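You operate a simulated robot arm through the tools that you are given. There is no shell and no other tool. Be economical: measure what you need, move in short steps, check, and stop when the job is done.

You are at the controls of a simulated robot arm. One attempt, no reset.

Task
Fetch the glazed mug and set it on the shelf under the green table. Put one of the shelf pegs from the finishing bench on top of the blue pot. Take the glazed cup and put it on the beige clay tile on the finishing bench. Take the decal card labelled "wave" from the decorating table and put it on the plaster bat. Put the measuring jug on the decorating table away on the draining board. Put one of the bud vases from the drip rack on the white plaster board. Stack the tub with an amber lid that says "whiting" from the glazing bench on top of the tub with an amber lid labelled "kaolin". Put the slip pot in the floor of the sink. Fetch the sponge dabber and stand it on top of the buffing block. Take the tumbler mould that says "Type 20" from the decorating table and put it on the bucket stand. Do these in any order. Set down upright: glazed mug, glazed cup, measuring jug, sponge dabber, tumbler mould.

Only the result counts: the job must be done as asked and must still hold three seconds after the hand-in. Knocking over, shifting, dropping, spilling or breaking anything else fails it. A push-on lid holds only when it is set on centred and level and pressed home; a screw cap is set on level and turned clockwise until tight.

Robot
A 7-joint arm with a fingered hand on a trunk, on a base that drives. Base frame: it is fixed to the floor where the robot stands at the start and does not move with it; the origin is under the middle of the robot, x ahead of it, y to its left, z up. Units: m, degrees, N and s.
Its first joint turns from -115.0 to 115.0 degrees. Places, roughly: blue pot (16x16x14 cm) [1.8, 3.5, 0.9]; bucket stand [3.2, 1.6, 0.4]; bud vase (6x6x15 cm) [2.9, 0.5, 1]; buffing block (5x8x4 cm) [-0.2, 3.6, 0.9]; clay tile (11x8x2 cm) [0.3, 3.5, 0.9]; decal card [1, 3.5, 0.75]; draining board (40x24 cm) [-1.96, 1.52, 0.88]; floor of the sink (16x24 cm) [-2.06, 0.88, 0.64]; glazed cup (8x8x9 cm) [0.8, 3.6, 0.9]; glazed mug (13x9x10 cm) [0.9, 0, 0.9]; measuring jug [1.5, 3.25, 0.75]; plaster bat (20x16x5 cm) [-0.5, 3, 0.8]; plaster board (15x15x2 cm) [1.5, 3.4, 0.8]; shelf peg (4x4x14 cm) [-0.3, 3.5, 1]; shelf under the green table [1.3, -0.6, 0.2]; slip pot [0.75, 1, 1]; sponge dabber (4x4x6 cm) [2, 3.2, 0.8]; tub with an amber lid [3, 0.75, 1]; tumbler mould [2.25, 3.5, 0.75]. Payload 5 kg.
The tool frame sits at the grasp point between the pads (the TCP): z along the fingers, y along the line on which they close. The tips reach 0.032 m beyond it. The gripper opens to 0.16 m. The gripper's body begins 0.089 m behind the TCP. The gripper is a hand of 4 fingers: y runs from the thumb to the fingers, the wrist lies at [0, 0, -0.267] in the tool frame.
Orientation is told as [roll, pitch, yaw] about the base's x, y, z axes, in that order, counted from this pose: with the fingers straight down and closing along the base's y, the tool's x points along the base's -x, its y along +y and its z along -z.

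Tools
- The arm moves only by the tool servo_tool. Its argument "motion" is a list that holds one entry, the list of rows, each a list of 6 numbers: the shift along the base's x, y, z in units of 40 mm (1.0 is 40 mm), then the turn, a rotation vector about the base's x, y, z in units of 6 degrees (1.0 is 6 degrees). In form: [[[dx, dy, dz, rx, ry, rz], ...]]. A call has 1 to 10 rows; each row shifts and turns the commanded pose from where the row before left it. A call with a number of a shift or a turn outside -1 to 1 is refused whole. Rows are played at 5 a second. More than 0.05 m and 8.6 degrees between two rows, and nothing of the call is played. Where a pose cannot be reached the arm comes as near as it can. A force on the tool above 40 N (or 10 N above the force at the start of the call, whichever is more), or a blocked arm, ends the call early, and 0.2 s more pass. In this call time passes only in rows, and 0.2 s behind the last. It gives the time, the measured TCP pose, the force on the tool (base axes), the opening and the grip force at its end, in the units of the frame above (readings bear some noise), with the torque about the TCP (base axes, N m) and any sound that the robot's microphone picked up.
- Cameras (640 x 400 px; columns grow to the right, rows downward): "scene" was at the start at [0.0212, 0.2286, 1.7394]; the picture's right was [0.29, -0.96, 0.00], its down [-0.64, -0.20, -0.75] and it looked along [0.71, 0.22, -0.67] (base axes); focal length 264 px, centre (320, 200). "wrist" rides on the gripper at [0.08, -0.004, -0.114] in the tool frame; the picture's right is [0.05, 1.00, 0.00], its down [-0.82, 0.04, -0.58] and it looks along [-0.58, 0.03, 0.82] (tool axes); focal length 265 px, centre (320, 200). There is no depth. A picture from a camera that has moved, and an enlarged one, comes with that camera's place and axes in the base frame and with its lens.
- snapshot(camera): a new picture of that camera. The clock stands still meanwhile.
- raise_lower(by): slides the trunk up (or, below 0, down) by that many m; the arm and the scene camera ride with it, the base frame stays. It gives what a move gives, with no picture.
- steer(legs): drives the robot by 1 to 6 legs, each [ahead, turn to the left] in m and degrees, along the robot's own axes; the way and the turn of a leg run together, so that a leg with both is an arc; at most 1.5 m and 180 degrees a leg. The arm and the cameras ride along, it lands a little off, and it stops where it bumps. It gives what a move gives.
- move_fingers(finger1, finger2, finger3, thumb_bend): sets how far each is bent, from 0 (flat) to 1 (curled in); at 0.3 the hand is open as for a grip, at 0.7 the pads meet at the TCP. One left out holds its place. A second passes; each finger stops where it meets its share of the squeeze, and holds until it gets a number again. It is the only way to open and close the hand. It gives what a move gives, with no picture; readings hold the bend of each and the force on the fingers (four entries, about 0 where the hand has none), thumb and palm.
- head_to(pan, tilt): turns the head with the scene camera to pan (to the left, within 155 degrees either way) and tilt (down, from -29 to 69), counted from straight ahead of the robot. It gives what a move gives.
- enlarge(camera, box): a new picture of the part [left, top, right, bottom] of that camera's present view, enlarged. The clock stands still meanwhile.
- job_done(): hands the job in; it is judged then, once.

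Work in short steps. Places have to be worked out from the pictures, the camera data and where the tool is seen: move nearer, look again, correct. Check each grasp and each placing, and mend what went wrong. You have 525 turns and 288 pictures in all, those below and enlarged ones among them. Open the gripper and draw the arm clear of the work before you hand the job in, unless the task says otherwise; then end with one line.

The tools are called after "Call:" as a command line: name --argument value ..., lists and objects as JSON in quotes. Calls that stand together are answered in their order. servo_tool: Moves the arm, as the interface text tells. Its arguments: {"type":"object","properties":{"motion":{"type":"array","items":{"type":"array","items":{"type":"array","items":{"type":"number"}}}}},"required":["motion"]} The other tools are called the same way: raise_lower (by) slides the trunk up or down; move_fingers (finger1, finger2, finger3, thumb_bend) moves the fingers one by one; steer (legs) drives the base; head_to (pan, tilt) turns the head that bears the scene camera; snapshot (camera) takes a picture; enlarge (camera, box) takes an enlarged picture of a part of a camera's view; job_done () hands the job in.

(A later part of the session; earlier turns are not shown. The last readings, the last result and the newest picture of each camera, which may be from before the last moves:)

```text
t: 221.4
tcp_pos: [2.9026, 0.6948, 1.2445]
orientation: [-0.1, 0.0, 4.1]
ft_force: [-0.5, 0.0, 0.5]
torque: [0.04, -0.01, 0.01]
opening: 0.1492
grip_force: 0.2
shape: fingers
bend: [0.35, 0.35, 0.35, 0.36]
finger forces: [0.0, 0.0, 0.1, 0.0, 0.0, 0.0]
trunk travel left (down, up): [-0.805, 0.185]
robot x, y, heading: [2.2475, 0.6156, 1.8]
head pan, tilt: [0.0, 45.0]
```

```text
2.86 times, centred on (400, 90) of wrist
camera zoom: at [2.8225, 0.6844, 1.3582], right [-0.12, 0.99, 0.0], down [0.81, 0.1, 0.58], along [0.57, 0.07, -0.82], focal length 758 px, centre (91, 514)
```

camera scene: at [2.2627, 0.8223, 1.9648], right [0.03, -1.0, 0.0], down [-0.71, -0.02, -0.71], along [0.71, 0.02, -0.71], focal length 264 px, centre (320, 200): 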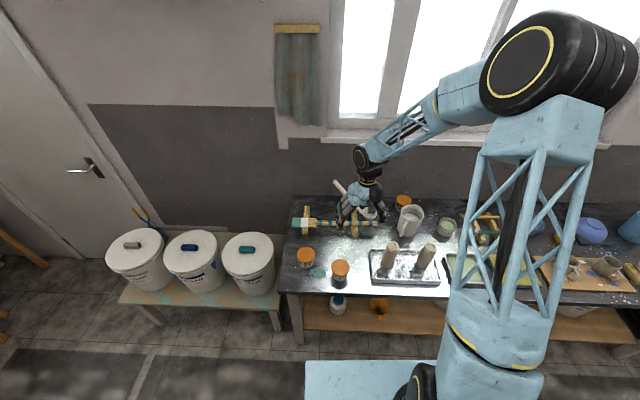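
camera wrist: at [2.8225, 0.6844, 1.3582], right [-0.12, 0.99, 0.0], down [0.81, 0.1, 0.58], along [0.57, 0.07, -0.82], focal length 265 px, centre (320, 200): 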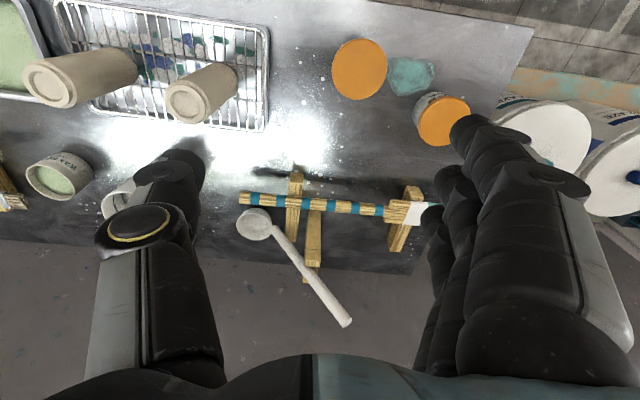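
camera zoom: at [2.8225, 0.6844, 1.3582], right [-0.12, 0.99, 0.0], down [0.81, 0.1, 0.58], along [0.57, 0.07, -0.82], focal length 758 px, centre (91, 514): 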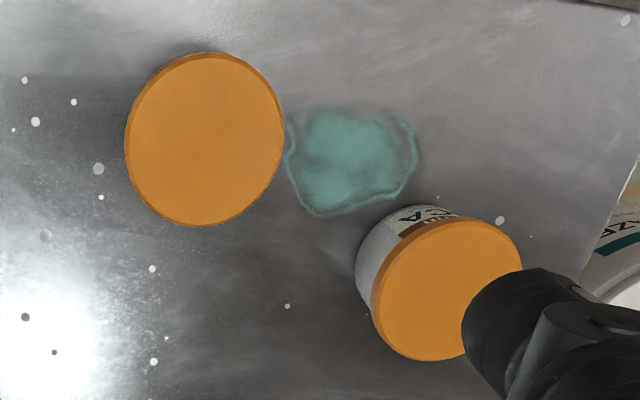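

Labels: front-middle = WHITING at (2.881,0.750, lid top 0.934), left = silica, back behind the jug = KAOLIN at ≈(3.3,0.39). I reposition to (2.38,0.45) so both are in reach.

Call:
steer --legs '[[0, -91.5], [0.17, 0], [0, 90], [0.13, 0]]'

Call:
head_to --pan 10 --tilt 50

Call:
snapshot --camera "scene"

Call:
snapshot --camera "wrist"

```text
t: 231.4
tcp_pos: [3.0455, 0.5051, 1.2442]
orientation: [-0.1, 0.1, 2.6]
ft_force: [0.4, 0.0, -1.3]
torque: [0.0, 0.07, 0.01]
opening: 0.1492
grip_force: 0.0
shape: fingers
bend: [0.35, 0.35, 0.35, 0.36]
finger forces: [0.0, 0.0, 0.1, 0.0, 0.1, 0.1]
trunk travel left (down, up): [-0.805, 0.185]
robot x, y, heading: [2.3886, 0.4439, 0.0]
head pan, tilt: [0.0, 45.0]
```

```text
t: 232.1
tcp_pos: [3.0444, 0.5045, 1.244]
orientation: [-0.1, 0.1, 2.6]
ft_force: [-0.6, 0.1, -1.0]
torque: [-0.03, -0.03, 0.04]
opening: 0.1494
grip_force: 0.1
shape: fingers
bend: [0.35, 0.35, 0.35, 0.36]
finger forces: [0.0, 0.0, 0.1, 0.1, 0.0, 0.0]
trunk travel left (down, up): [-0.805, 0.185]
robot x, y, heading: [2.388, 0.4469, 0.1]
head pan, tilt: [10.0, 50.0]
```

```text
229 pictures are left
camera scene: at [2.4035, 0.6634, 1.9579], right [0.18, -0.98, 0.0], down [-0.75, -0.14, -0.64], along [0.63, 0.11, -0.77], focal length 264 px, centre (320, 200)
```

scene: 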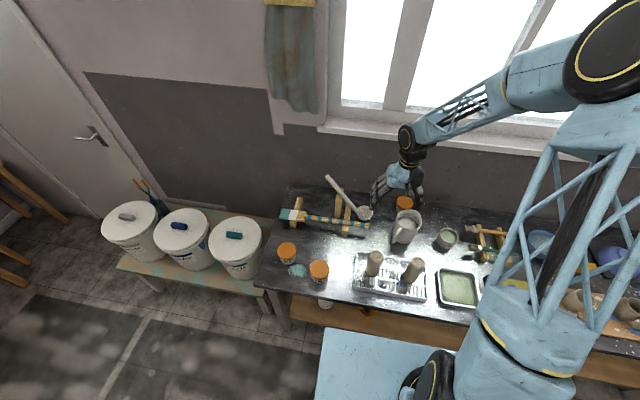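

```text
228 pictures are left
camera wrist: at [2.9645, 0.4965, 1.3581], right [-0.1, 1.0, 0.0], down [0.81, 0.08, 0.58], along [0.57, 0.05, -0.82], focal length 265 px, centre (320, 200)
```

wrist: 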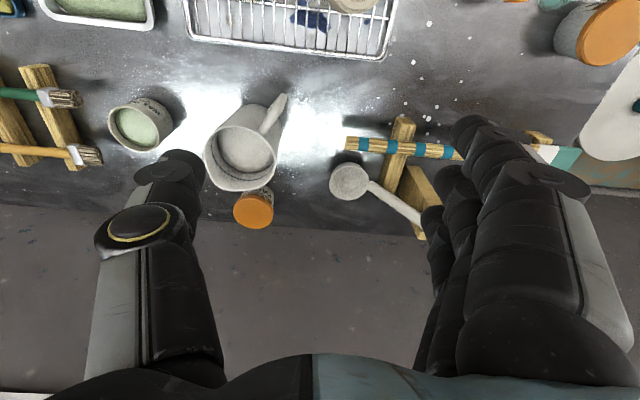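

Kaolin lid at (3.297,0.392); jug at (3.13,0.40), rim ≈1.04. The window sill might be near the wrist; I zoom to check it.

Call:
enlarge --camera "scene" --box '[300, 90, 500, 230]'

```text
2.86 times, centred on (400, 160) of scene
camera zoom: at [2.4035, 0.6634, 1.9579], right [0.18, -0.98, 0.0], down [-0.75, -0.14, -0.64], along [0.63, 0.11, -0.77], focal length 754 px, centre (91, 314)
```

zoom: 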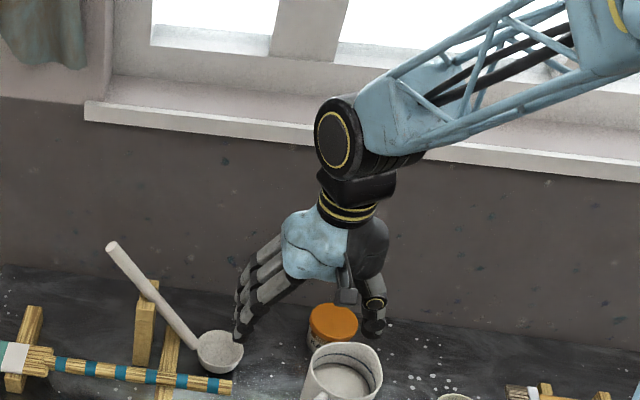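

Sill front edge is about x 3.35, z 1.26, so I use a 10° hand tilt for pick and place to keep the wrist clear. Move above the whiting tub.

Call:
servo_tool --motion '[[[-0.58, 0.88, 0, 0, -0.4, -0.43], [-0.58, 0.88, 0, 0, -0.4, 0], [-0.58, 0.88, 0, 0, -0.4, 0], [-0.58, 0.88, -0.4, 0, -0.47, 0], [-0.58, 0.88, -0.5, 0, 0, 0], [-0.58, 0.88, -0.5, 0, 0, 0], [-0.58, 0.88, -0.5, 0, 0, 0], [0, 0, -0.8, 0, 0, 0], [0, 0, -0.8, 0, 0, 0]]]'

Call:
move_fingers --finger1 0.4 --finger2 0.4 --finger3 0.4 --thumb_bend 0.4

Call:
snapshot --camera "wrist"

```text
t: 234.1
tcp_pos: [2.8817, 0.7527, 1.1025]
orientation: [-0.2, -10.0, 0.0]
ft_force: [-0.1, 0.3, -0.6]
torque: [-0.05, -0.01, 0.03]
opening: 0.1493
grip_force: 0.1
shape: fingers
bend: [0.35, 0.35, 0.35, 0.36]
finger forces: [0.1, 0.1, 0.0, 0.1, 0.1, 0.1]
trunk travel left (down, up): [-0.805, 0.185]
robot x, y, heading: [2.3916, 0.4476, 0.0]
head pan, tilt: [10.0, 50.0]
```

```text
t: 235.1
tcp_pos: [2.882, 0.7502, 1.1032]
orientation: [0.0, -10.0, 0.0]
ft_force: [0.5, 1.1, -0.6]
torque: [0.04, -0.02, -0.02]
opening: 0.1321
grip_force: 0.0
shape: fingers
bend: [0.4, 0.4, 0.4, 0.4]
finger forces: [0.1, 0.1, 0.0, 0.1, 0.0, 0.1]
trunk travel left (down, up): [-0.805, 0.185]
robot x, y, heading: [2.3897, 0.4459, 0.3]
head pan, tilt: [10.0, 50.0]
```

```text
226 pictures are left
camera wrist: at [2.7828, 0.7455, 1.2002], right [-0.05, 1.0, -0.01], down [0.7, 0.04, 0.71], along [0.71, 0.03, -0.7], focal length 265 px, centre (320, 200)
```

wrist: 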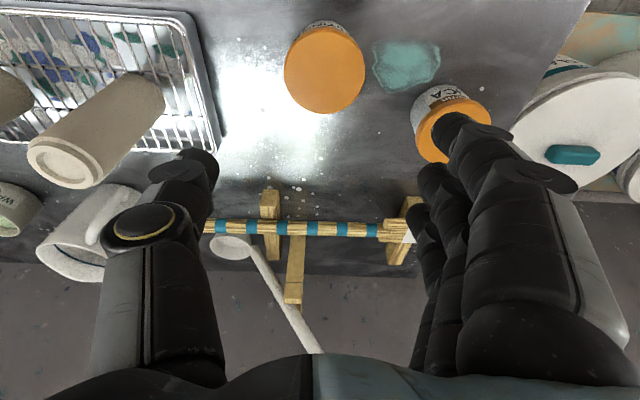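

Lid centre confirmed (2.875,0.753). I narrow the opening to spare the silica tub and descend.

Call:
move_fingers --finger1 0.45 --finger2 0.45 --finger3 0.45 --thumb_bend 0.43

Call:
servo_tool --motion '[[[-0.15, 0.05, -0.9, 0, 0, 0], [0, 0, -0.9, 0, 0, 0], [0, 0, -0.9, 0, 0, 0], [0, 0, -0.9, 0, 0, 0]]]'

Call:
snapshot --camera "wrist"

```text
t: 236.1
tcp_pos: [2.8826, 0.7495, 1.1025]
orientation: [-0.2, -9.9, 0.0]
ft_force: [0.2, -0.3, -0.4]
torque: [-0.01, -0.01, -0.01]
opening: 0.1161
grip_force: 0.0
shape: fingers
bend: [0.45, 0.45, 0.45, 0.43]
finger forces: [0.0, 0.0, 0.1, 0.0, 0.0, 0.1]
trunk travel left (down, up): [-0.805, 0.185]
robot x, y, heading: [2.3857, 0.4485, 0.1]
head pan, tilt: [10.0, 50.0]
```

```text
t: 237.1
tcp_pos: [2.8776, 0.7515, 0.9609]
orientation: [-0.1, -10.0, 0.0]
ft_force: [-0.2, -0.3, 0.5]
torque: [-0.01, 0.0, 0.01]
opening: 0.1159
grip_force: 0.0
shape: fingers
bend: [0.45, 0.45, 0.45, 0.43]
finger forces: [0.1, 0.0, 0.0, 0.0, 0.0, 0.0]
trunk travel left (down, up): [-0.805, 0.185]
robot x, y, heading: [2.3889, 0.4448, 0.2]
head pan, tilt: [10.0, 50.0]
```

```text
225 pictures are left
camera wrist: at [2.7786, 0.7474, 1.0586], right [-0.05, 1.0, -0.01], down [0.7, 0.04, 0.71], along [0.71, 0.03, -0.7], focal length 265 px, centre (320, 200)
```

wrist: 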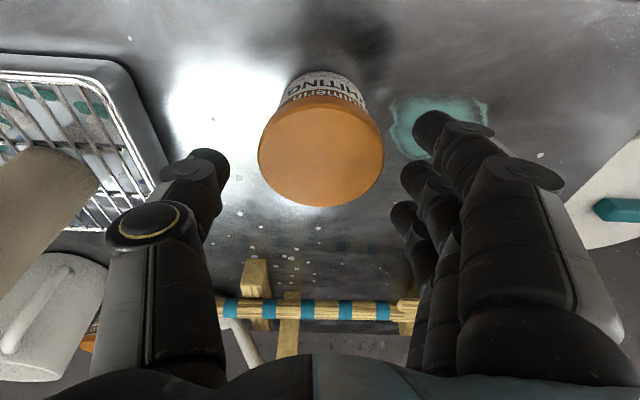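

Lower 6 cm further and look at the side.

Call:
servo_tool --motion '[[[0, 0, -0.75, 0, 0, 0], [0, 0, -0.5, 0, 0, 0], [0, 0, -0.25, 0, 0, 0]]]'

Call:
snapshot --camera "wrist"

```text
t: 237.9
tcp_pos: [2.8758, 0.7521, 0.8995]
orientation: [-0.3, -10.0, -0.1]
ft_force: [0.2, -0.3, 0.7]
torque: [0.0, 0.0, 0.01]
opening: 0.1159
grip_force: 0.0
shape: fingers
bend: [0.45, 0.45, 0.45, 0.43]
finger forces: [0.0, 0.1, 0.0, 0.0, 0.0, 0.1]
trunk travel left (down, up): [-0.805, 0.185]
robot x, y, heading: [2.3913, 0.4499, 0.2]
head pan, tilt: [10.0, 50.0]
```

```text
224 pictures are left
camera wrist: at [2.7773, 0.7484, 0.9983], right [-0.05, 1.0, -0.01], down [0.7, 0.04, 0.71], along [0.71, 0.03, -0.7], focal length 265 px, centre (320, 200)
```

wrist: 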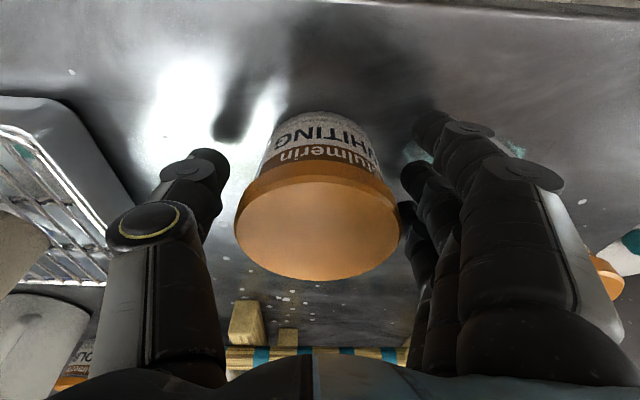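

Lid top 0.917, bench ≈0.86. I lower 8 mm more so the tips curl under the lid, then close.

Call:
servo_tool --motion '[[[0.05, 0, -0.15, 0, 0, 0], [0, 0, -0.1, 0, 0, 0]]]'

Call:
move_fingers --finger1 0.65 --finger2 0.65 --finger3 0.65 --thumb_bend 0.65

Call:
servo_tool --motion '[[[0, 0, 0.3, 0, 0, 0], [0, 0, 0.6, 0, 0, 0], [0, 0, 0.8, 0, 0, 0]]]'

Call:
snapshot --camera "wrist"

```text
t: 238.6
tcp_pos: [2.877, 0.7522, 0.8938]
orientation: [-0.1, -10.3, -0.2]
ft_force: [-6.7, -4.9, 32.2]
torque: [1.96, 1.29, 0.57]
opening: 0.1164
grip_force: 17.3
shape: fingers
bend: [0.49, 0.45, 0.45, 0.43]
finger forces: [33.3, 0.0, 0.0, 0.0, 0.1, 0.0]
trunk travel left (down, up): [-0.805, 0.185]
robot x, y, heading: [2.3869, 0.4456, 0.4]
head pan, tilt: [10.0, 50.0]
stopped in row 2: the force on the tool passed its limit (the readings are from after the stop); the commanded pose is now the measured one
```

```text
t: 239.6
tcp_pos: [2.8786, 0.7532, 0.8917]
orientation: [0.1, -10.1, 0.0]
ft_force: [-0.5, 6.6, 19.7]
torque: [1.43, 0.34, -0.19]
opening: 0.091
grip_force: 26.9
shape: fingers
bend: [0.61, 0.53, 0.57, 0.6]
finger forces: [14.5, 10.3, 10.0, 0.0, 19.1, 0.0]
trunk travel left (down, up): [-0.805, 0.185]
robot x, y, heading: [2.3856, 0.4474, 0.3]
head pan, tilt: [10.0, 50.0]
```

```text
t: 240.4
tcp_pos: [2.8791, 0.7523, 0.96]
orientation: [-0.1, -10.1, 0.0]
ft_force: [-0.1, -0.1, -2.1]
torque: [0.01, -0.01, 0.03]
opening: 0.0663
grip_force: 23.3
shape: fingers
bend: [0.61, 0.53, 0.57, 0.6]
finger forces: [6.0, 8.8, 8.5, 0.0, 22.6, 0.0]
trunk travel left (down, up): [-0.805, 0.185]
robot x, y, heading: [2.3895, 0.4467, 0.2]
head pan, tilt: [10.0, 50.0]
```

```text
223 pictures are left
camera wrist: at [2.7798, 0.7475, 1.0567], right [-0.05, 1.0, -0.01], down [0.7, 0.04, 0.71], along [0.71, 0.03, -0.7], focal length 265 px, centre (320, 200)
```

wrist: 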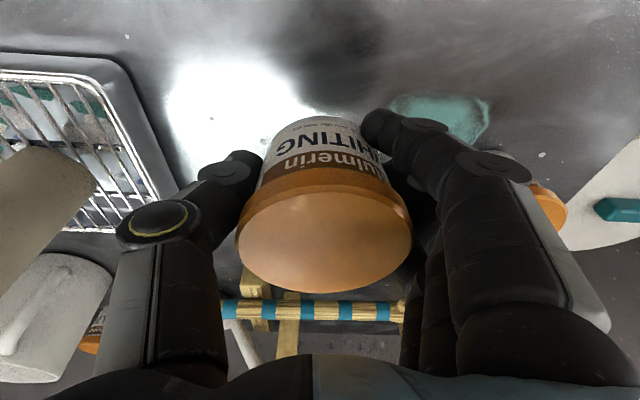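

Whiting tub is held by its body. I lift to clear the jug and vases, and move toward kaolin.

Call:
servo_tool --motion '[[[0, 0, 1, 0, 0, 0], [0, 0, 1, 0, 0, 0], [0, 0, 1, 0, 0, 0], [0, 0, 1, 0, 0, 0], [0, 0, 1, 0, 0, 0]]]'

Call:
servo_tool --motion '[[[0.9, -0.9, 0, 0, 0, 0], [0.9, -0.9, 0, 0, 0, 0], [0.9, -0.9, 0, 0, 0, 0], [0.9, -0.9, 0, 0, 0, 0], [0.9, -0.9, 0, 0, 0, 0], [0.9, -0.9, 0, 0, 0, 0], [0.9, -0.9, 0, 0, 0, 0], [0.9, -0.9, 0, 0, 0, 0], [0.9, -0.9, 0, 0, 0, 0], [0.9, -0.9, 0, 0, 0, 0]]]'

Call:
snapshot --camera "wrist"

Call:
enlarge --camera "scene" --box '[300, 110, 500, 250]'

```text
t: 241.6
tcp_pos: [2.8784, 0.7514, 1.1622]
orientation: [-0.1, -10.0, -0.1]
ft_force: [-0.3, -0.8, -2.5]
torque: [0.03, -0.01, 0.03]
opening: 0.0666
grip_force: 23.3
shape: fingers
bend: [0.61, 0.53, 0.57, 0.6]
finger forces: [6.0, 8.8, 8.5, 0.0, 22.8, 0.0]
trunk travel left (down, up): [-0.805, 0.185]
robot x, y, heading: [2.3875, 0.4475, 0.3]
head pan, tilt: [10.0, 50.0]
```

```text
refused: row 1 steps farther than a row can; nothing moved
```

```text
222 pictures are left
camera wrist: at [2.7792, 0.7471, 1.2595], right [-0.05, 1.0, -0.01], down [0.7, 0.04, 0.71], along [0.71, 0.03, -0.7], focal length 265 px, centre (320, 200)
```

wrist: 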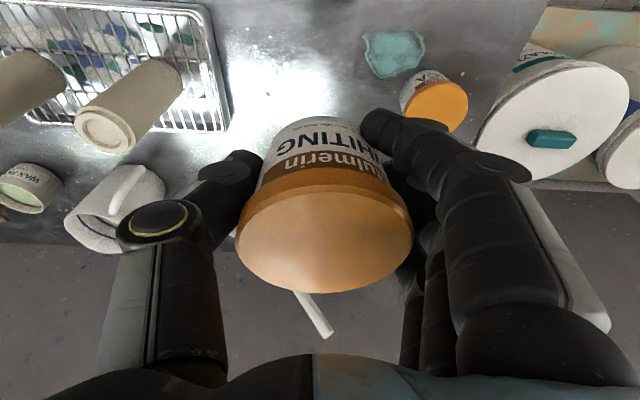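

```text
2.86 times, centred on (400, 180) of scene
camera zoom: at [2.4024, 0.6617, 1.958], right [0.18, -0.98, 0.0], down [-0.75, -0.14, -0.64], along [0.63, 0.12, -0.77], focal length 754 px, centre (91, 257)
```

zoom: 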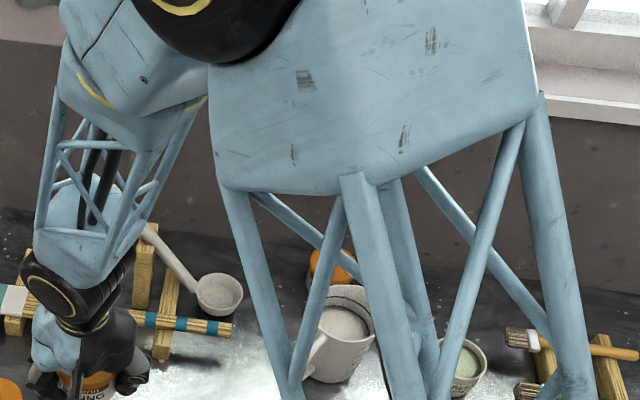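

Row limit is 50 mm in total; I resend with smaller steps.

Call:
servo_tool --motion '[[[0.8, -0.8, 0, 0, 0, 0], [0.8, -0.8, 0, 0, 0, 0], [0.8, -0.8, 0, 0, 0, 0], [0.8, -0.8, 0, 0, 0, 0], [0.8, -0.8, 0, 0, 0, 0], [0.8, -0.8, 0, 0, 0, 0], [0.8, -0.8, 0, 0, 0, 0], [0.8, -0.8, 0, 0, 0, 0], [0.8, -0.8, 0, 0, 0, 0], [0.8, -0.8, 0, 0, 0, 0]]]'

Call:
snapshot --camera "wrist"

Call:
enlarge --camera "scene" --box '[300, 110, 500, 250]'

```text
t: 243.8
tcp_pos: [3.2003, 0.4317, 1.1612]
orientation: [-0.1, -10.0, 0.0]
ft_force: [0.6, -0.8, -2.2]
torque: [0.02, 0.07, 0.02]
opening: 0.0664
grip_force: 23.1
shape: fingers
bend: [0.61, 0.53, 0.57, 0.6]
finger forces: [6.4, 8.7, 8.7, 0.0, 22.6, 0.0]
trunk travel left (down, up): [-0.805, 0.185]
robot x, y, heading: [2.3891, 0.4455, 0.3]
head pan, tilt: [10.0, 50.0]
```

```text
220 pictures are left
camera wrist: at [3.1019, 0.4275, 1.2583], right [-0.05, 1.0, -0.01], down [0.7, 0.04, 0.71], along [0.71, 0.03, -0.7], focal length 265 px, centre (320, 200)
```

wrist: 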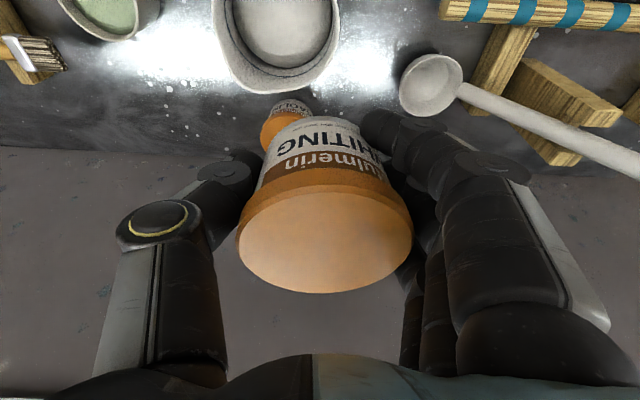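

```text
2.86 times, centred on (400, 180) of scene
camera zoom: at [2.4047, 0.6616, 1.958], right [0.18, -0.98, 0.0], down [-0.75, -0.14, -0.64], along [0.63, 0.12, -0.77], focal length 754 px, centre (91, 257)
```

zoom: 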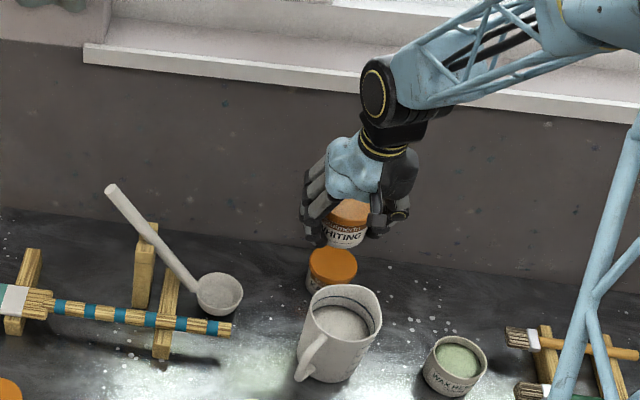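

Kaolin estimated at (3.312,0.391). I hover above it and compare both tubs in the scene view.

Call:
servo_tool --motion '[[[0.7, -0.35, 0, 0, 0, 0], [0.7, -0.35, 0, 0, 0, 0], [0.7, -0.3, 0, 0, 0, 0], [0.7, 0, -0.6, 0, 0, 0], [0, 0, -1, 0, 0, 0], [0, 0, -1, 0, 0, 0], [0, 0, -0.9, 0, 0, 0]]]'

Call:
enlarge --camera "scene" --box '[350, 150, 450, 220]'

Call:
snapshot --camera "wrist"

```text
t: 245.4
tcp_pos: [3.312, 0.394, 1.0214]
orientation: [-0.1, -10.2, 0.0]
ft_force: [0.3, -0.2, -2.6]
torque: [0.0, 0.04, -0.01]
opening: 0.0664
grip_force: 23.6
shape: fingers
bend: [0.61, 0.53, 0.57, 0.6]
finger forces: [6.5, 8.8, 8.9, 0.0, 22.5, 0.0]
trunk travel left (down, up): [-0.805, 0.185]
robot x, y, heading: [2.3868, 0.4472, 0.2]
head pan, tilt: [10.0, 50.0]
```

```text
5.71 times, centred on (400, 185) of scene
camera zoom: at [2.4048, 0.6631, 1.9579], right [0.18, -0.98, 0.0], down [-0.75, -0.14, -0.64], along [0.63, 0.11, -0.77], focal length 1508 px, centre (-137, 286)
```

zoom: 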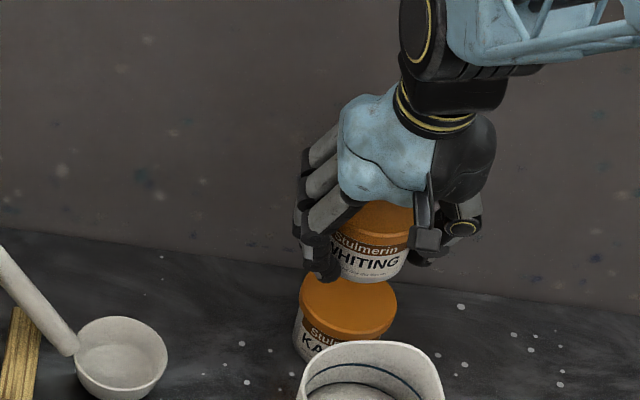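

```text
217 pictures are left
camera wrist: at [3.2133, 0.3894, 1.119], right [-0.05, 1.0, -0.01], down [0.7, 0.04, 0.71], along [0.71, 0.03, -0.7], focal length 265 px, centre (320, 200)
```

wrist: 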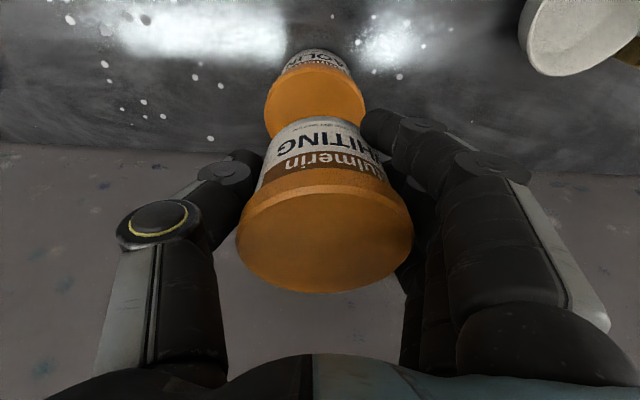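

Kaolin is at (3.307,0.389) by the wrist view; I correct by (−4,−7) mm and lower gently to contact.

Call:
servo_tool --motion '[[[-0.1, -0.18, 0, 0, 0, 0], [0, 0, -0.7, 0, 0, 0], [0, 0, -0.5, 0, 0, 0]]]'

Call:
snapshot --camera "wrist"

Call:
enlarge --camera "scene" --box '[350, 150, 450, 220]'

```text
t: 246.2
tcp_pos: [3.3075, 0.3867, 0.9726]
orientation: [-0.1, -10.1, 0.0]
ft_force: [-0.3, 0.0, -2.0]
torque: [-0.02, 0.03, 0.01]
opening: 0.0661
grip_force: 23.2
shape: fingers
bend: [0.61, 0.53, 0.57, 0.6]
finger forces: [6.5, 8.9, 8.9, 0.0, 22.4, 0.0]
trunk travel left (down, up): [-0.805, 0.185]
robot x, y, heading: [2.389, 0.446, 0.4]
head pan, tilt: [10.0, 50.0]
```

```text
216 pictures are left
camera wrist: at [3.2076, 0.3824, 1.0696], right [-0.05, 1.0, -0.01], down [0.7, 0.04, 0.71], along [0.71, 0.03, -0.7], focal length 265 px, centre (320, 200)
```

wrist: 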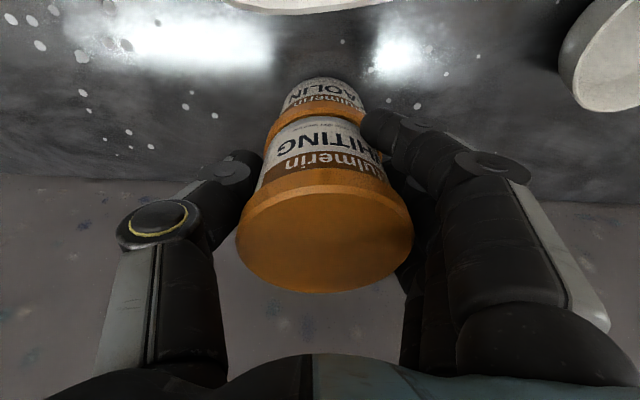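

```text
5.71 times, centred on (400, 185) of scene
camera zoom: at [2.404, 0.6631, 1.9579], right [0.18, -0.98, 0.0], down [-0.75, -0.14, -0.64], along [0.63, 0.11, -0.77], focal length 1508 px, centre (-137, 286)
```

zoom: 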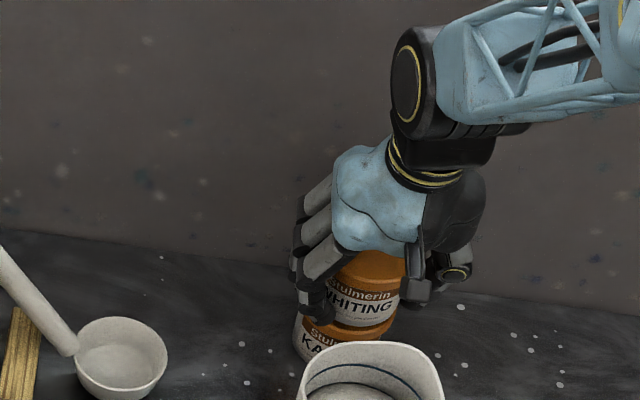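

Aligned. Lower in 4 mm steps to contact.

Call:
servo_tool --motion '[[[0, 0, -0.12, 0, 0, 0], [0, 0, -0.12, 0, 0, 0], [0, 0, -0.12, 0, 0, 0], [0, 0, -0.1, 0, 0, 0], [0, 0, -0.1, 0, 0, 0], [0, 0, -0.1, 0, 0, 0], [0, 0, -0.1, 0, 0, 0]]]'

```text
t: 247.5
tcp_pos: [3.3093, 0.3873, 0.9544]
orientation: [0.0, -10.6, 0.0]
ft_force: [-5.3, 1.2, 20.2]
torque: [0.8, 0.14, 0.19]
opening: 0.0639
grip_force: 29.3
shape: fingers
bend: [0.62, 0.56, 0.58, 0.6]
finger forces: [7.1, 20.4, 9.3, 0.1, 21.1, 0.1]
trunk travel left (down, up): [-0.805, 0.185]
robot x, y, heading: [2.3878, 0.445, 0.5]
head pan, tilt: [10.0, 50.0]
stopped in row 6: the force on the tool passed its limit (the readings are from after the stop); the commanded pose is now the measured one
```

Contact at the expected height. Release.

Call:
move_fingers --finger1 0.45 --finger2 0.45 --finger3 0.45 --thumb_bend 0.45

Call:
snapshot --camera "wrist"

```text
t: 248.5
tcp_pos: [3.3101, 0.3857, 0.9521]
orientation: [0.0, -10.4, 0.0]
ft_force: [0.1, -0.1, -0.5]
torque: [-0.01, -0.01, 0.01]
opening: 0.1105
grip_force: 0.0
shape: fingers
bend: [0.45, 0.45, 0.45, 0.45]
finger forces: [0.0, 0.0, 0.0, 0.0, 0.0, 0.0]
trunk travel left (down, up): [-0.805, 0.185]
robot x, y, heading: [2.3892, 0.444, 0.4]
head pan, tilt: [10.0, 50.0]
```

```text
214 pictures are left
camera wrist: at [3.21, 0.3815, 1.0483], right [-0.05, 1.0, -0.01], down [0.7, 0.04, 0.71], along [0.71, 0.03, -0.7], focal length 265 px, centre (320, 200)
```

wrist: 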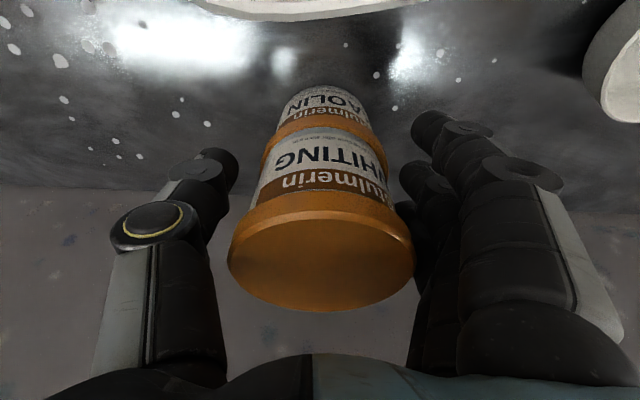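

Stacked and free. Rise straight up along the tool axis and verify.

Call:
servo_tool --motion '[[[0, 0, 0.4, 0, 0, 0], [0, 0, 0.6, 0, 0, 0], [-0.1, 0, 0.9, 0, 0, 0], [-0.2, 0, 1, 0, 0, 0], [-0.5, 0, 1, 0, 0, 0], [-0.6, 0, 1, 0, 0, 0]]]'

Call:
snapshot --camera "wrist"

Call:
enlarge --camera "scene" --box '[300, 150, 500, 290]'

```text
t: 249.9
tcp_pos: [3.2519, 0.3872, 1.1493]
orientation: [-0.1, -10.4, -0.1]
ft_force: [-0.4, 0.0, 0.2]
torque: [-0.01, 0.01, 0.0]
opening: 0.1105
grip_force: 0.0
shape: fingers
bend: [0.45, 0.45, 0.45, 0.45]
finger forces: [0.0, 0.0, 0.0, 0.0, 0.0, 0.0]
trunk travel left (down, up): [-0.805, 0.185]
robot x, y, heading: [2.3858, 0.4475, 0.6]
head pan, tilt: [10.0, 50.0]
```

```text
213 pictures are left
camera wrist: at [3.1532, 0.3821, 1.2459], right [-0.05, 1.0, -0.01], down [0.7, 0.04, 0.71], along [0.71, 0.03, -0.7], focal length 265 px, centre (320, 200)
```

wrist: 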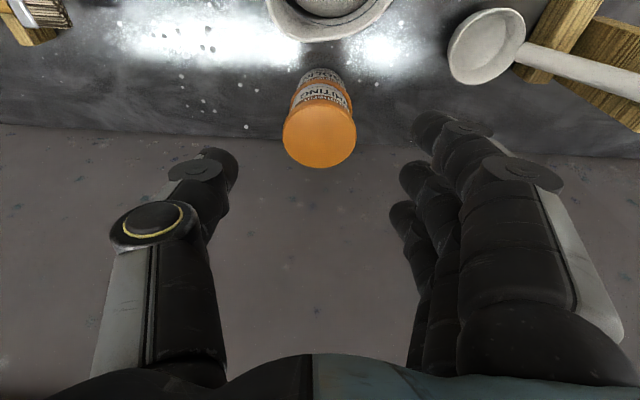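

```text
2.86 times, centred on (400, 220) of scene
camera zoom: at [2.4016, 0.6634, 1.9578], right [0.18, -0.98, 0.0], down [-0.75, -0.14, -0.64], along [0.63, 0.12, -0.77], focal length 754 px, centre (91, 143)
```

zoom: 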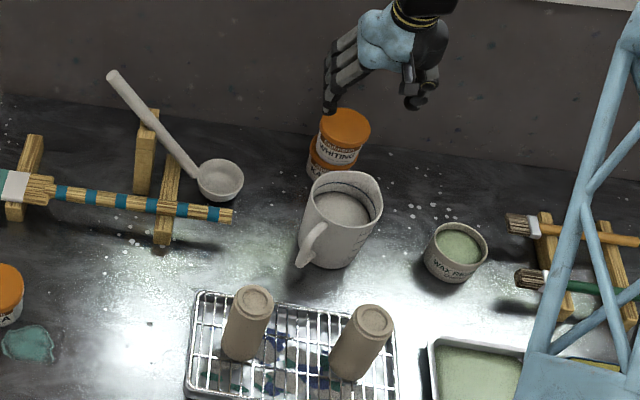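

Tub stack done. Next, a bud vase: the left one is at ≈(2.935,0.536), top ≈1.02. Move above it and straighten the hand.

Call:
servo_tool --motion '[[[-0.88, 0.41, 0, 0, 0.193, 0], [-0.88, 0.41, 0, 0, 0.193, 0], [-0.88, 0.41, 0, 0, 0.193, 0], [-0.88, 0.41, 0, 0, 0.193, 0], [-0.88, 0.41, 0, 0, 0.193, 0], [-0.88, 0.41, 0, 0, 0.193, 0], [-0.88, 0.41, 0, 0, 0.193, 0], [-0.88, 0.41, 0, 0, 0.193, 0], [-0.88, 0.41, 0, 0, 0.193, 0]]]'

Call:
snapshot --camera "wrist"

```text
t: 251.9
tcp_pos: [2.9365, 0.5346, 1.1486]
orientation: [-0.1, 0.0, -0.1]
ft_force: [-1.4, 1.0, -0.2]
torque: [-0.01, -0.02, 0.02]
opening: 0.1105
grip_force: 0.0
shape: fingers
bend: [0.45, 0.45, 0.45, 0.45]
finger forces: [0.0, 0.0, 0.0, 0.1, 0.0, 0.0]
trunk travel left (down, up): [-0.805, 0.185]
robot x, y, heading: [2.3924, 0.4462, 0.4]
head pan, tilt: [10.0, 50.0]
```

```text
211 pictures are left
camera wrist: at [2.8563, 0.5301, 1.2619], right [-0.05, 1.0, 0.0], down [0.82, 0.04, 0.58], along [0.58, 0.03, -0.82], focal length 265 px, centre (320, 200)
```

wrist: 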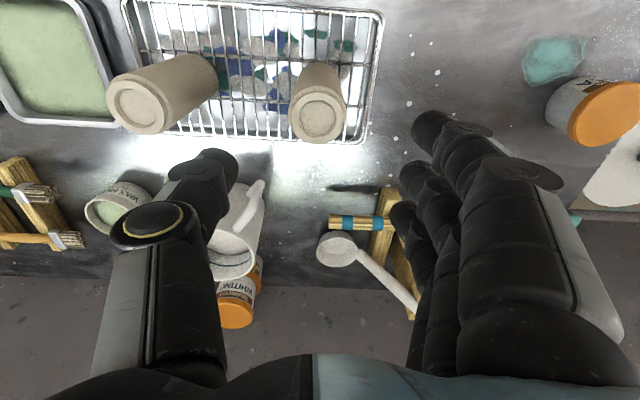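

Vase top at (2.923,0.535), z≈1.04. Descend to mid-height.

Call:
servo_tool --motion '[[[-0.34, 0, 0, 0, 0, 0], [0, 0, -1, 0, 0, 0], [0, 0, -1, 0, 0, 0], [0, 0, -0.9, 0, 0, 0]]]'

Call:
snapshot --camera "wrist"

```text
t: 252.9
tcp_pos: [2.9248, 0.5352, 1.0329]
orientation: [0.1, 0.1, 0.0]
ft_force: [1.1, -0.7, -0.3]
torque: [0.0, 0.01, 0.01]
opening: 0.1104
grip_force: 0.0
shape: fingers
bend: [0.45, 0.45, 0.45, 0.45]
finger forces: [0.0, 0.1, 0.0, 0.1, 0.0, 0.0]
trunk travel left (down, up): [-0.805, 0.185]
robot x, y, heading: [2.3844, 0.4417, 0.4]
head pan, tilt: [10.0, 50.0]
```

```text
210 pictures are left
camera wrist: at [2.8443, 0.5311, 1.1449], right [-0.05, 1.0, 0.0], down [0.82, 0.04, 0.58], along [0.58, 0.03, -0.82], focal length 265 px, centre (320, 200)
```

wrist: 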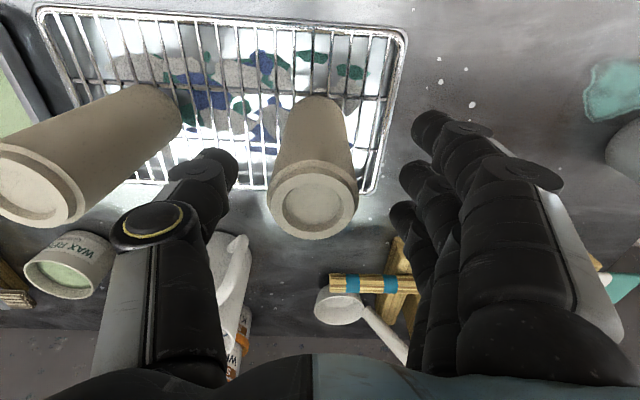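

Well aligned; lower 5 cm and close.

Call:
servo_tool --motion '[[[0.03, -0.07, -0.7, 0, 0, 0], [0, 0, -0.6, 0, 0, 0]]]'

Call:
move_fingers --finger1 0.66 --finger2 0.66 --finger3 0.66 --thumb_bend 0.66

Call:
servo_tool --motion '[[[0, 0, 0.3, 0, 0, 0], [0, 0, 0.6, 0, 0, 0], [0, 0, 1, 0, 0, 0], [0, 0, 1, 0, 0, 0], [0, 0, 1, 0, 0, 0]]]'

Call:
snapshot --camera "wrist"

```text
t: 253.5
tcp_pos: [2.9243, 0.5315, 0.9798]
orientation: [0.0, 0.0, 0.1]
ft_force: [0.5, -0.2, 0.3]
torque: [0.02, -0.06, 0.05]
opening: 0.1107
grip_force: 0.1
shape: fingers
bend: [0.45, 0.45, 0.45, 0.45]
finger forces: [0.0, 0.0, 0.0, 0.0, 0.0, 0.1]
trunk travel left (down, up): [-0.805, 0.185]
robot x, y, heading: [2.3869, 0.4459, 0.4]
head pan, tilt: [10.0, 50.0]
```

```text
t: 254.5
tcp_pos: [2.9241, 0.5333, 0.9802]
orientation: [-0.1, 0.1, 0.0]
ft_force: [0.4, -1.4, -0.4]
torque: [-0.02, 0.0, 0.0]
opening: 0.0454
grip_force: 12.6
shape: fingers
bend: [0.66, 0.59, 0.61, 0.62]
finger forces: [0.0, 6.6, 5.4, 0.0, 11.8, 0.0]
trunk travel left (down, up): [-0.805, 0.185]
robot x, y, heading: [2.3917, 0.4461, 0.3]
head pan, tilt: [10.0, 50.0]
```

```text
t: 255.7
tcp_pos: [2.9232, 0.5299, 1.1373]
orientation: [0.1, 0.1, 0.0]
ft_force: [-1.1, -0.1, -2.6]
torque: [0.04, -0.03, -0.01]
opening: 0.0452
grip_force: 12.1
shape: fingers
bend: [0.66, 0.59, 0.61, 0.62]
finger forces: [0.0, 6.7, 5.3, 0.0, 11.6, 0.1]
trunk travel left (down, up): [-0.805, 0.185]
robot x, y, heading: [2.3876, 0.4482, 0.1]
head pan, tilt: [10.0, 50.0]
```

```text
209 pictures are left
camera wrist: at [2.8431, 0.5247, 1.251], right [-0.05, 1.0, 0.0], down [0.82, 0.04, 0.58], along [0.58, 0.03, -0.82], focal length 265 px, centre (320, 200)
```

wrist: 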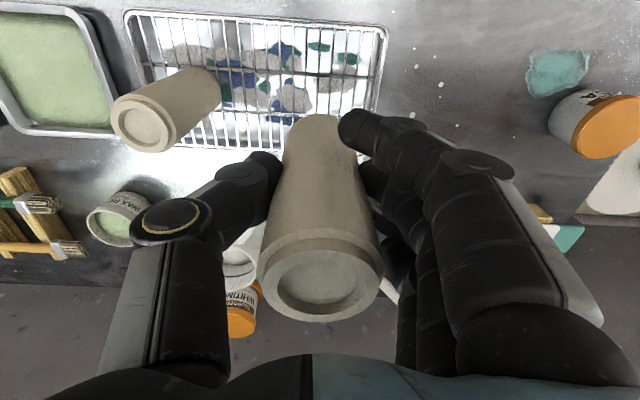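

Vase held. Raise a bit and drive to the decorating table, ending in front of the plaster board.

Call:
raise_lower --by 0.18

Call:
steer --legs '[[-0.1, 0], [0, 90], [1.4, 0], [0.65, 0], [0, 90], [0.75, 0]]'

Call:
steer --legs '[[0, -90]]'

Call:
head_to --pan 0 --tilt 45

Call:
snapshot --camera "scene"

Call:
snapshot --camera "wrist"

```text
t: 257.7
tcp_pos: [2.9242, 0.5304, 1.3165]
orientation: [0.0, 0.1, 0.0]
ft_force: [-0.1, 0.7, -2.0]
torque: [0.0, 0.04, -0.01]
opening: 0.0451
grip_force: 11.5
shape: fingers
bend: [0.66, 0.59, 0.61, 0.62]
finger forces: [0.0, 6.7, 5.5, 0.0, 11.6, 0.1]
trunk travel left (down, up): [-0.985, 0.005]
robot x, y, heading: [2.3887, 0.4489, 0.2]
head pan, tilt: [10.0, 50.0]
```

```text
t: 279.9
tcp_pos: [1.0394, 2.4664, 1.3171]
orientation: [0.0, 0.1, 177.4]
ft_force: [-0.4, 0.3, -3.2]
torque: [0.01, -0.07, -0.01]
opening: 0.045
grip_force: 10.8
shape: fingers
bend: [0.66, 0.6, 0.61, 0.62]
finger forces: [0.0, 6.4, 5.2, 0.0, 10.9, 0.1]
trunk travel left (down, up): [-0.985, 0.005]
robot x, y, heading: [1.5797, 2.5257, 177.7]
head pan, tilt: [10.0, 50.0]
```

```text
t: 284.1
tcp_pos: [1.5224, 3.0668, 1.3165]
orientation: [0.0, 0.1, 87.0]
ft_force: [0.0, -0.3, -2.3]
torque: [-0.02, -0.02, 0.01]
opening: 0.0451
grip_force: 11.2
shape: fingers
bend: [0.66, 0.6, 0.61, 0.62]
finger forces: [0.0, 6.3, 5.2, 0.0, 10.7, 0.1]
trunk travel left (down, up): [-0.985, 0.005]
robot x, y, heading: [1.5778, 2.5267, 87.7]
head pan, tilt: [10.0, 50.0]
```

```text
t: 284.8
tcp_pos: [1.5229, 3.0656, 1.3172]
orientation: [0.0, 0.1, 87.1]
ft_force: [0.2, 0.4, -2.2]
torque: [-0.02, 0.03, -0.01]
opening: 0.0453
grip_force: 11.1
shape: fingers
bend: [0.66, 0.6, 0.61, 0.62]
finger forces: [0.0, 6.3, 5.1, 0.0, 10.8, 0.0]
trunk travel left (down, up): [-0.985, 0.005]
robot x, y, heading: [1.5791, 2.5238, 87.5]
head pan, tilt: [0.0, 45.0]
```

```text
208 pictures are left
camera scene: at [1.378, 2.5571, 2.1447], right [1.0, -0.04, 0.0], down [-0.03, -0.71, -0.71], along [0.03, 0.71, -0.71], focal length 264 px, centre (320, 200)
```

scene: 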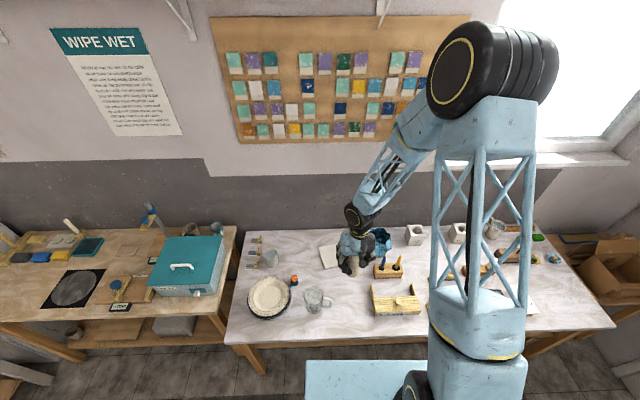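

```text
207 pictures are left
camera wrist: at [1.5227, 2.9862, 1.4302], right [-1.0, 0.0, 0.0], down [0.0, 0.82, 0.58], along [0.0, 0.58, -0.82], focal length 265 px, centre (320, 200)
```

wrist: 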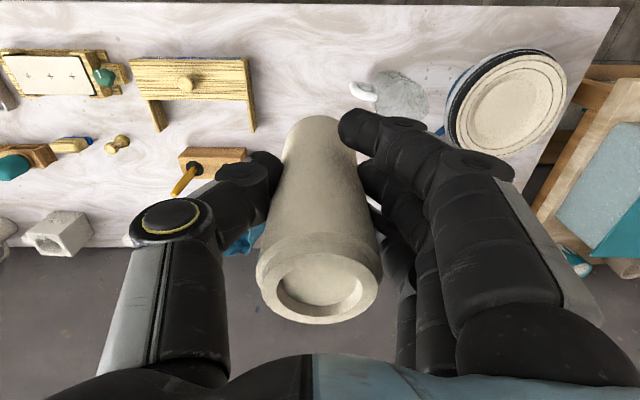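

I zoom in on the decorating table to identify objects.

Call:
enlarge --camera "scene" --box '[220, 200, 440, 350]'

Call:
enlarge --camera "scene" --box '[400, 190, 640, 350]'

```text
2.67 times, centred on (330, 275) of scene
camera zoom: at [1.378, 2.5571, 2.1447], right [1.0, -0.04, 0.0], down [-0.03, -0.71, -0.71], along [0.03, 0.71, -0.71], focal length 704 px, centre (293, 0)
```

zoom: 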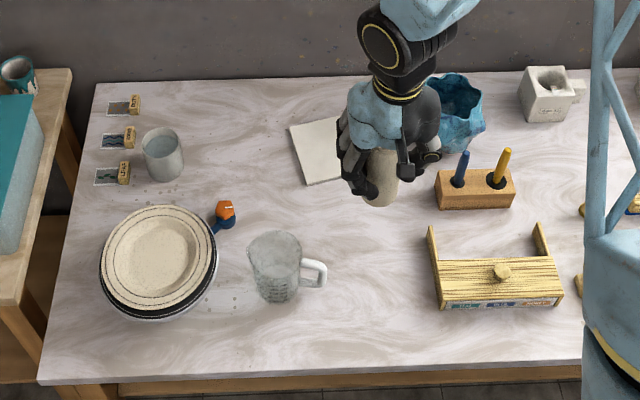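

```text
2.50 times, centred on (520, 270) of scene
camera zoom: at [1.378, 2.5571, 2.1447], right [1.0, -0.04, 0.0], down [-0.03, -0.71, -0.71], along [0.03, 0.71, -0.71], focal length 660 px, centre (-180, 25)
```

zoom: 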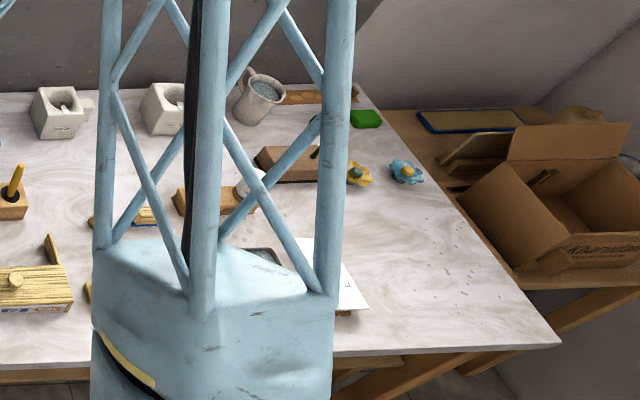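

The plaster board centre is about (1.495,3.39); blue pot ≈(1.75,3.42); cup at (0.80,3.58) on the finishing bench corner. I move closer and bring the vase above the board.

Call:
steer --legs '[[0.15, 0]]'

Call:
raise_lower --by -0.18

Call:
servo_tool --motion '[[[-0.17, 0.88, 0, 0, 0, 0.25], [-0.17, 0.88, 0, 0, 0, 0.25], [-0.17, 0.88, 0, 0, 0, 0], [-0.17, 0.88, 0, 0, 0, 0]]]'

Call:
snapshot --camera "wrist"

Call:
enlarge --camera "scene" --box '[260, 190, 460, 330]'

```text
t: 286.2
tcp_pos: [1.5319, 3.2191, 1.3163]
orientation: [0.1, 0.1, 87.0]
ft_force: [-0.1, -0.1, -2.5]
torque: [-0.05, 0.01, -0.04]
opening: 0.0452
grip_force: 11.7
shape: fingers
bend: [0.66, 0.6, 0.61, 0.62]
finger forces: [0.0, 6.3, 5.2, 0.0, 10.9, 0.0]
trunk travel left (down, up): [-0.985, 0.005]
robot x, y, heading: [1.5862, 2.6776, 87.5]
head pan, tilt: [0.0, 45.0]
```

```text
t: 288.2
tcp_pos: [1.5295, 3.2177, 1.1367]
orientation: [-0.1, 0.1, 86.9]
ft_force: [-0.2, 0.7, -2.5]
torque: [-0.03, 0.0, -0.01]
opening: 0.0449
grip_force: 11.2
shape: fingers
bend: [0.66, 0.6, 0.61, 0.62]
finger forces: [0.1, 6.3, 5.3, 0.0, 10.8, 0.0]
trunk travel left (down, up): [-0.805, 0.185]
robot x, y, heading: [1.5876, 2.6756, 87.6]
head pan, tilt: [0.0, 45.0]
```

```text
t: 289.2
tcp_pos: [1.5013, 3.3594, 1.1345]
orientation: [0.0, 0.2, 90.0]
ft_force: [0.5, -0.2, -2.3]
torque: [-0.03, 0.0, 0.02]
opening: 0.0451
grip_force: 11.9
shape: fingers
bend: [0.66, 0.6, 0.61, 0.62]
finger forces: [0.0, 6.3, 5.4, 0.0, 10.8, 0.0]
trunk travel left (down, up): [-0.805, 0.185]
robot x, y, heading: [1.5855, 2.675, 87.3]
head pan, tilt: [0.0, 45.0]
```

```text
204 pictures are left
camera wrist: at [1.506, 3.2794, 1.2474], right [-1.0, -0.05, 0.0], down [-0.04, 0.82, 0.58], along [-0.03, 0.57, -0.82], focal length 265 px, centre (320, 200)
```

wrist: 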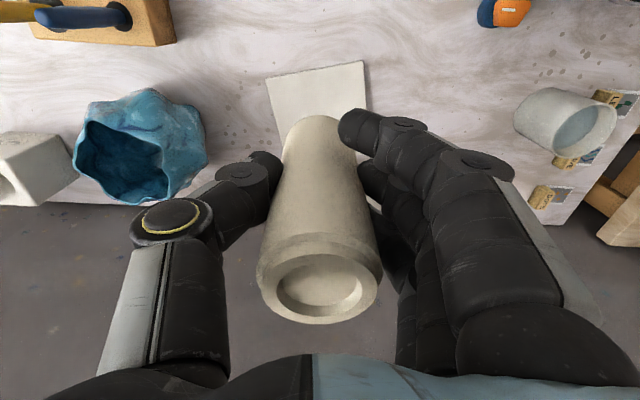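

```text
2.86 times, centred on (360, 260) of scene
camera zoom: at [1.3851, 2.71, 1.9647], right [1.0, -0.05, 0.0], down [-0.03, -0.71, -0.71], along [0.03, 0.71, -0.71], focal length 754 px, centre (206, 29)
```

zoom: 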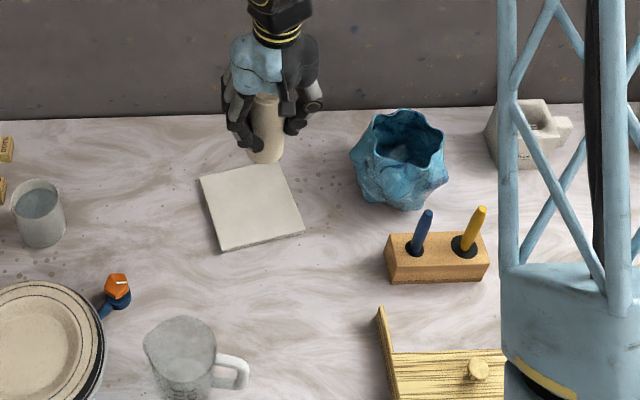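

Board centre (1.489,3.389). Shift over it and lower.

Call:
servo_tool --motion '[[[-0.3, 0.72, 0, 0, 0, 0], [0, 0, -0.9, 0, 0, 0], [0, 0, -0.9, 0, 0, 0], [0, 0, -0.9, 0, 0, 0], [0, 0, -0.6, 0, 0, 0]]]'

Call:
enlarge --camera "scene" --box '[260, 190, 400, 288]'

```text
t: 290.4
tcp_pos: [1.4923, 3.3877, 1.0028]
orientation: [0.0, 0.1, 90.0]
ft_force: [0.7, 0.2, -1.2]
torque: [-0.05, 0.0, 0.02]
opening: 0.0448
grip_force: 11.3
shape: fingers
bend: [0.66, 0.6, 0.61, 0.62]
finger forces: [0.1, 6.3, 5.4, 0.1, 10.9, 0.1]
trunk travel left (down, up): [-0.805, 0.185]
robot x, y, heading: [1.5848, 2.6817, 87.7]
head pan, tilt: [0.0, 45.0]
```

```text
4.08 times, centred on (330, 239) of scene
camera zoom: at [1.3851, 2.7095, 1.9648], right [1.0, -0.05, 0.0], down [-0.03, -0.71, -0.71], along [0.03, 0.71, -0.71], focal length 1077 px, centre (279, 41)
```

zoom: 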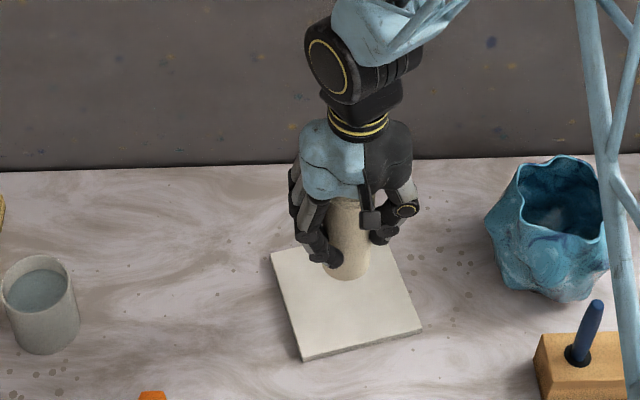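

Looks centred. Lower in small steps to contact.

Call:
servo_tool --motion '[[[0, 0, -0.3, 0, 0, 0], [0, 0, -0.2, 0, 0, 0], [0, 0, -0.15, 0, 0, 0], [0, 0, -0.12, 0, 0, 0], [0, 0, -0.12, 0, 0, 0], [0, 0, -0.12, 0, 0, 0], [0, 0, -0.12, 0, 0, 0], [0, 0, -0.12, 0, 0, 0]]]'

```text
t: 292.2
tcp_pos: [1.4925, 3.3878, 0.9543]
orientation: [-0.1, 0.1, 90.0]
ft_force: [0.2, 0.3, -2.1]
torque: [-0.03, 0.01, 0.0]
opening: 0.0448
grip_force: 10.8
shape: fingers
bend: [0.66, 0.6, 0.61, 0.62]
finger forces: [0.1, 6.2, 5.4, 0.1, 11.0, 0.0]
trunk travel left (down, up): [-0.805, 0.185]
robot x, y, heading: [1.5846, 2.6781, 87.4]
head pan, tilt: [0.0, 45.0]
```

No contact yet; continue in small steps.

Call:
servo_tool --motion '[[[0, 0, -0.12, 0, 0, 0], [0, 0, -0.12, 0, 0, 0], [0, 0, -0.12, 0, 0, 0], [0, 0, -0.12, 0, 0, 0], [0, 0, -0.12, 0, 0, 0], [0, 0, -0.12, 0, 0, 0], [0, 0, -0.12, 0, 0, 0], [0, 0, -0.12, 0, 0, 0]]]'

```text
t: 294.0
tcp_pos: [1.492, 3.388, 0.9167]
orientation: [0.0, 0.1, 90.0]
ft_force: [-0.5, 0.3, -2.0]
torque: [-0.04, -0.01, 0.01]
opening: 0.045
grip_force: 11.2
shape: fingers
bend: [0.66, 0.6, 0.61, 0.62]
finger forces: [0.1, 6.2, 5.4, 0.0, 10.8, 0.0]
trunk travel left (down, up): [-0.805, 0.185]
robot x, y, heading: [1.5874, 2.6781, 87.5]
head pan, tilt: [0.0, 45.0]
```

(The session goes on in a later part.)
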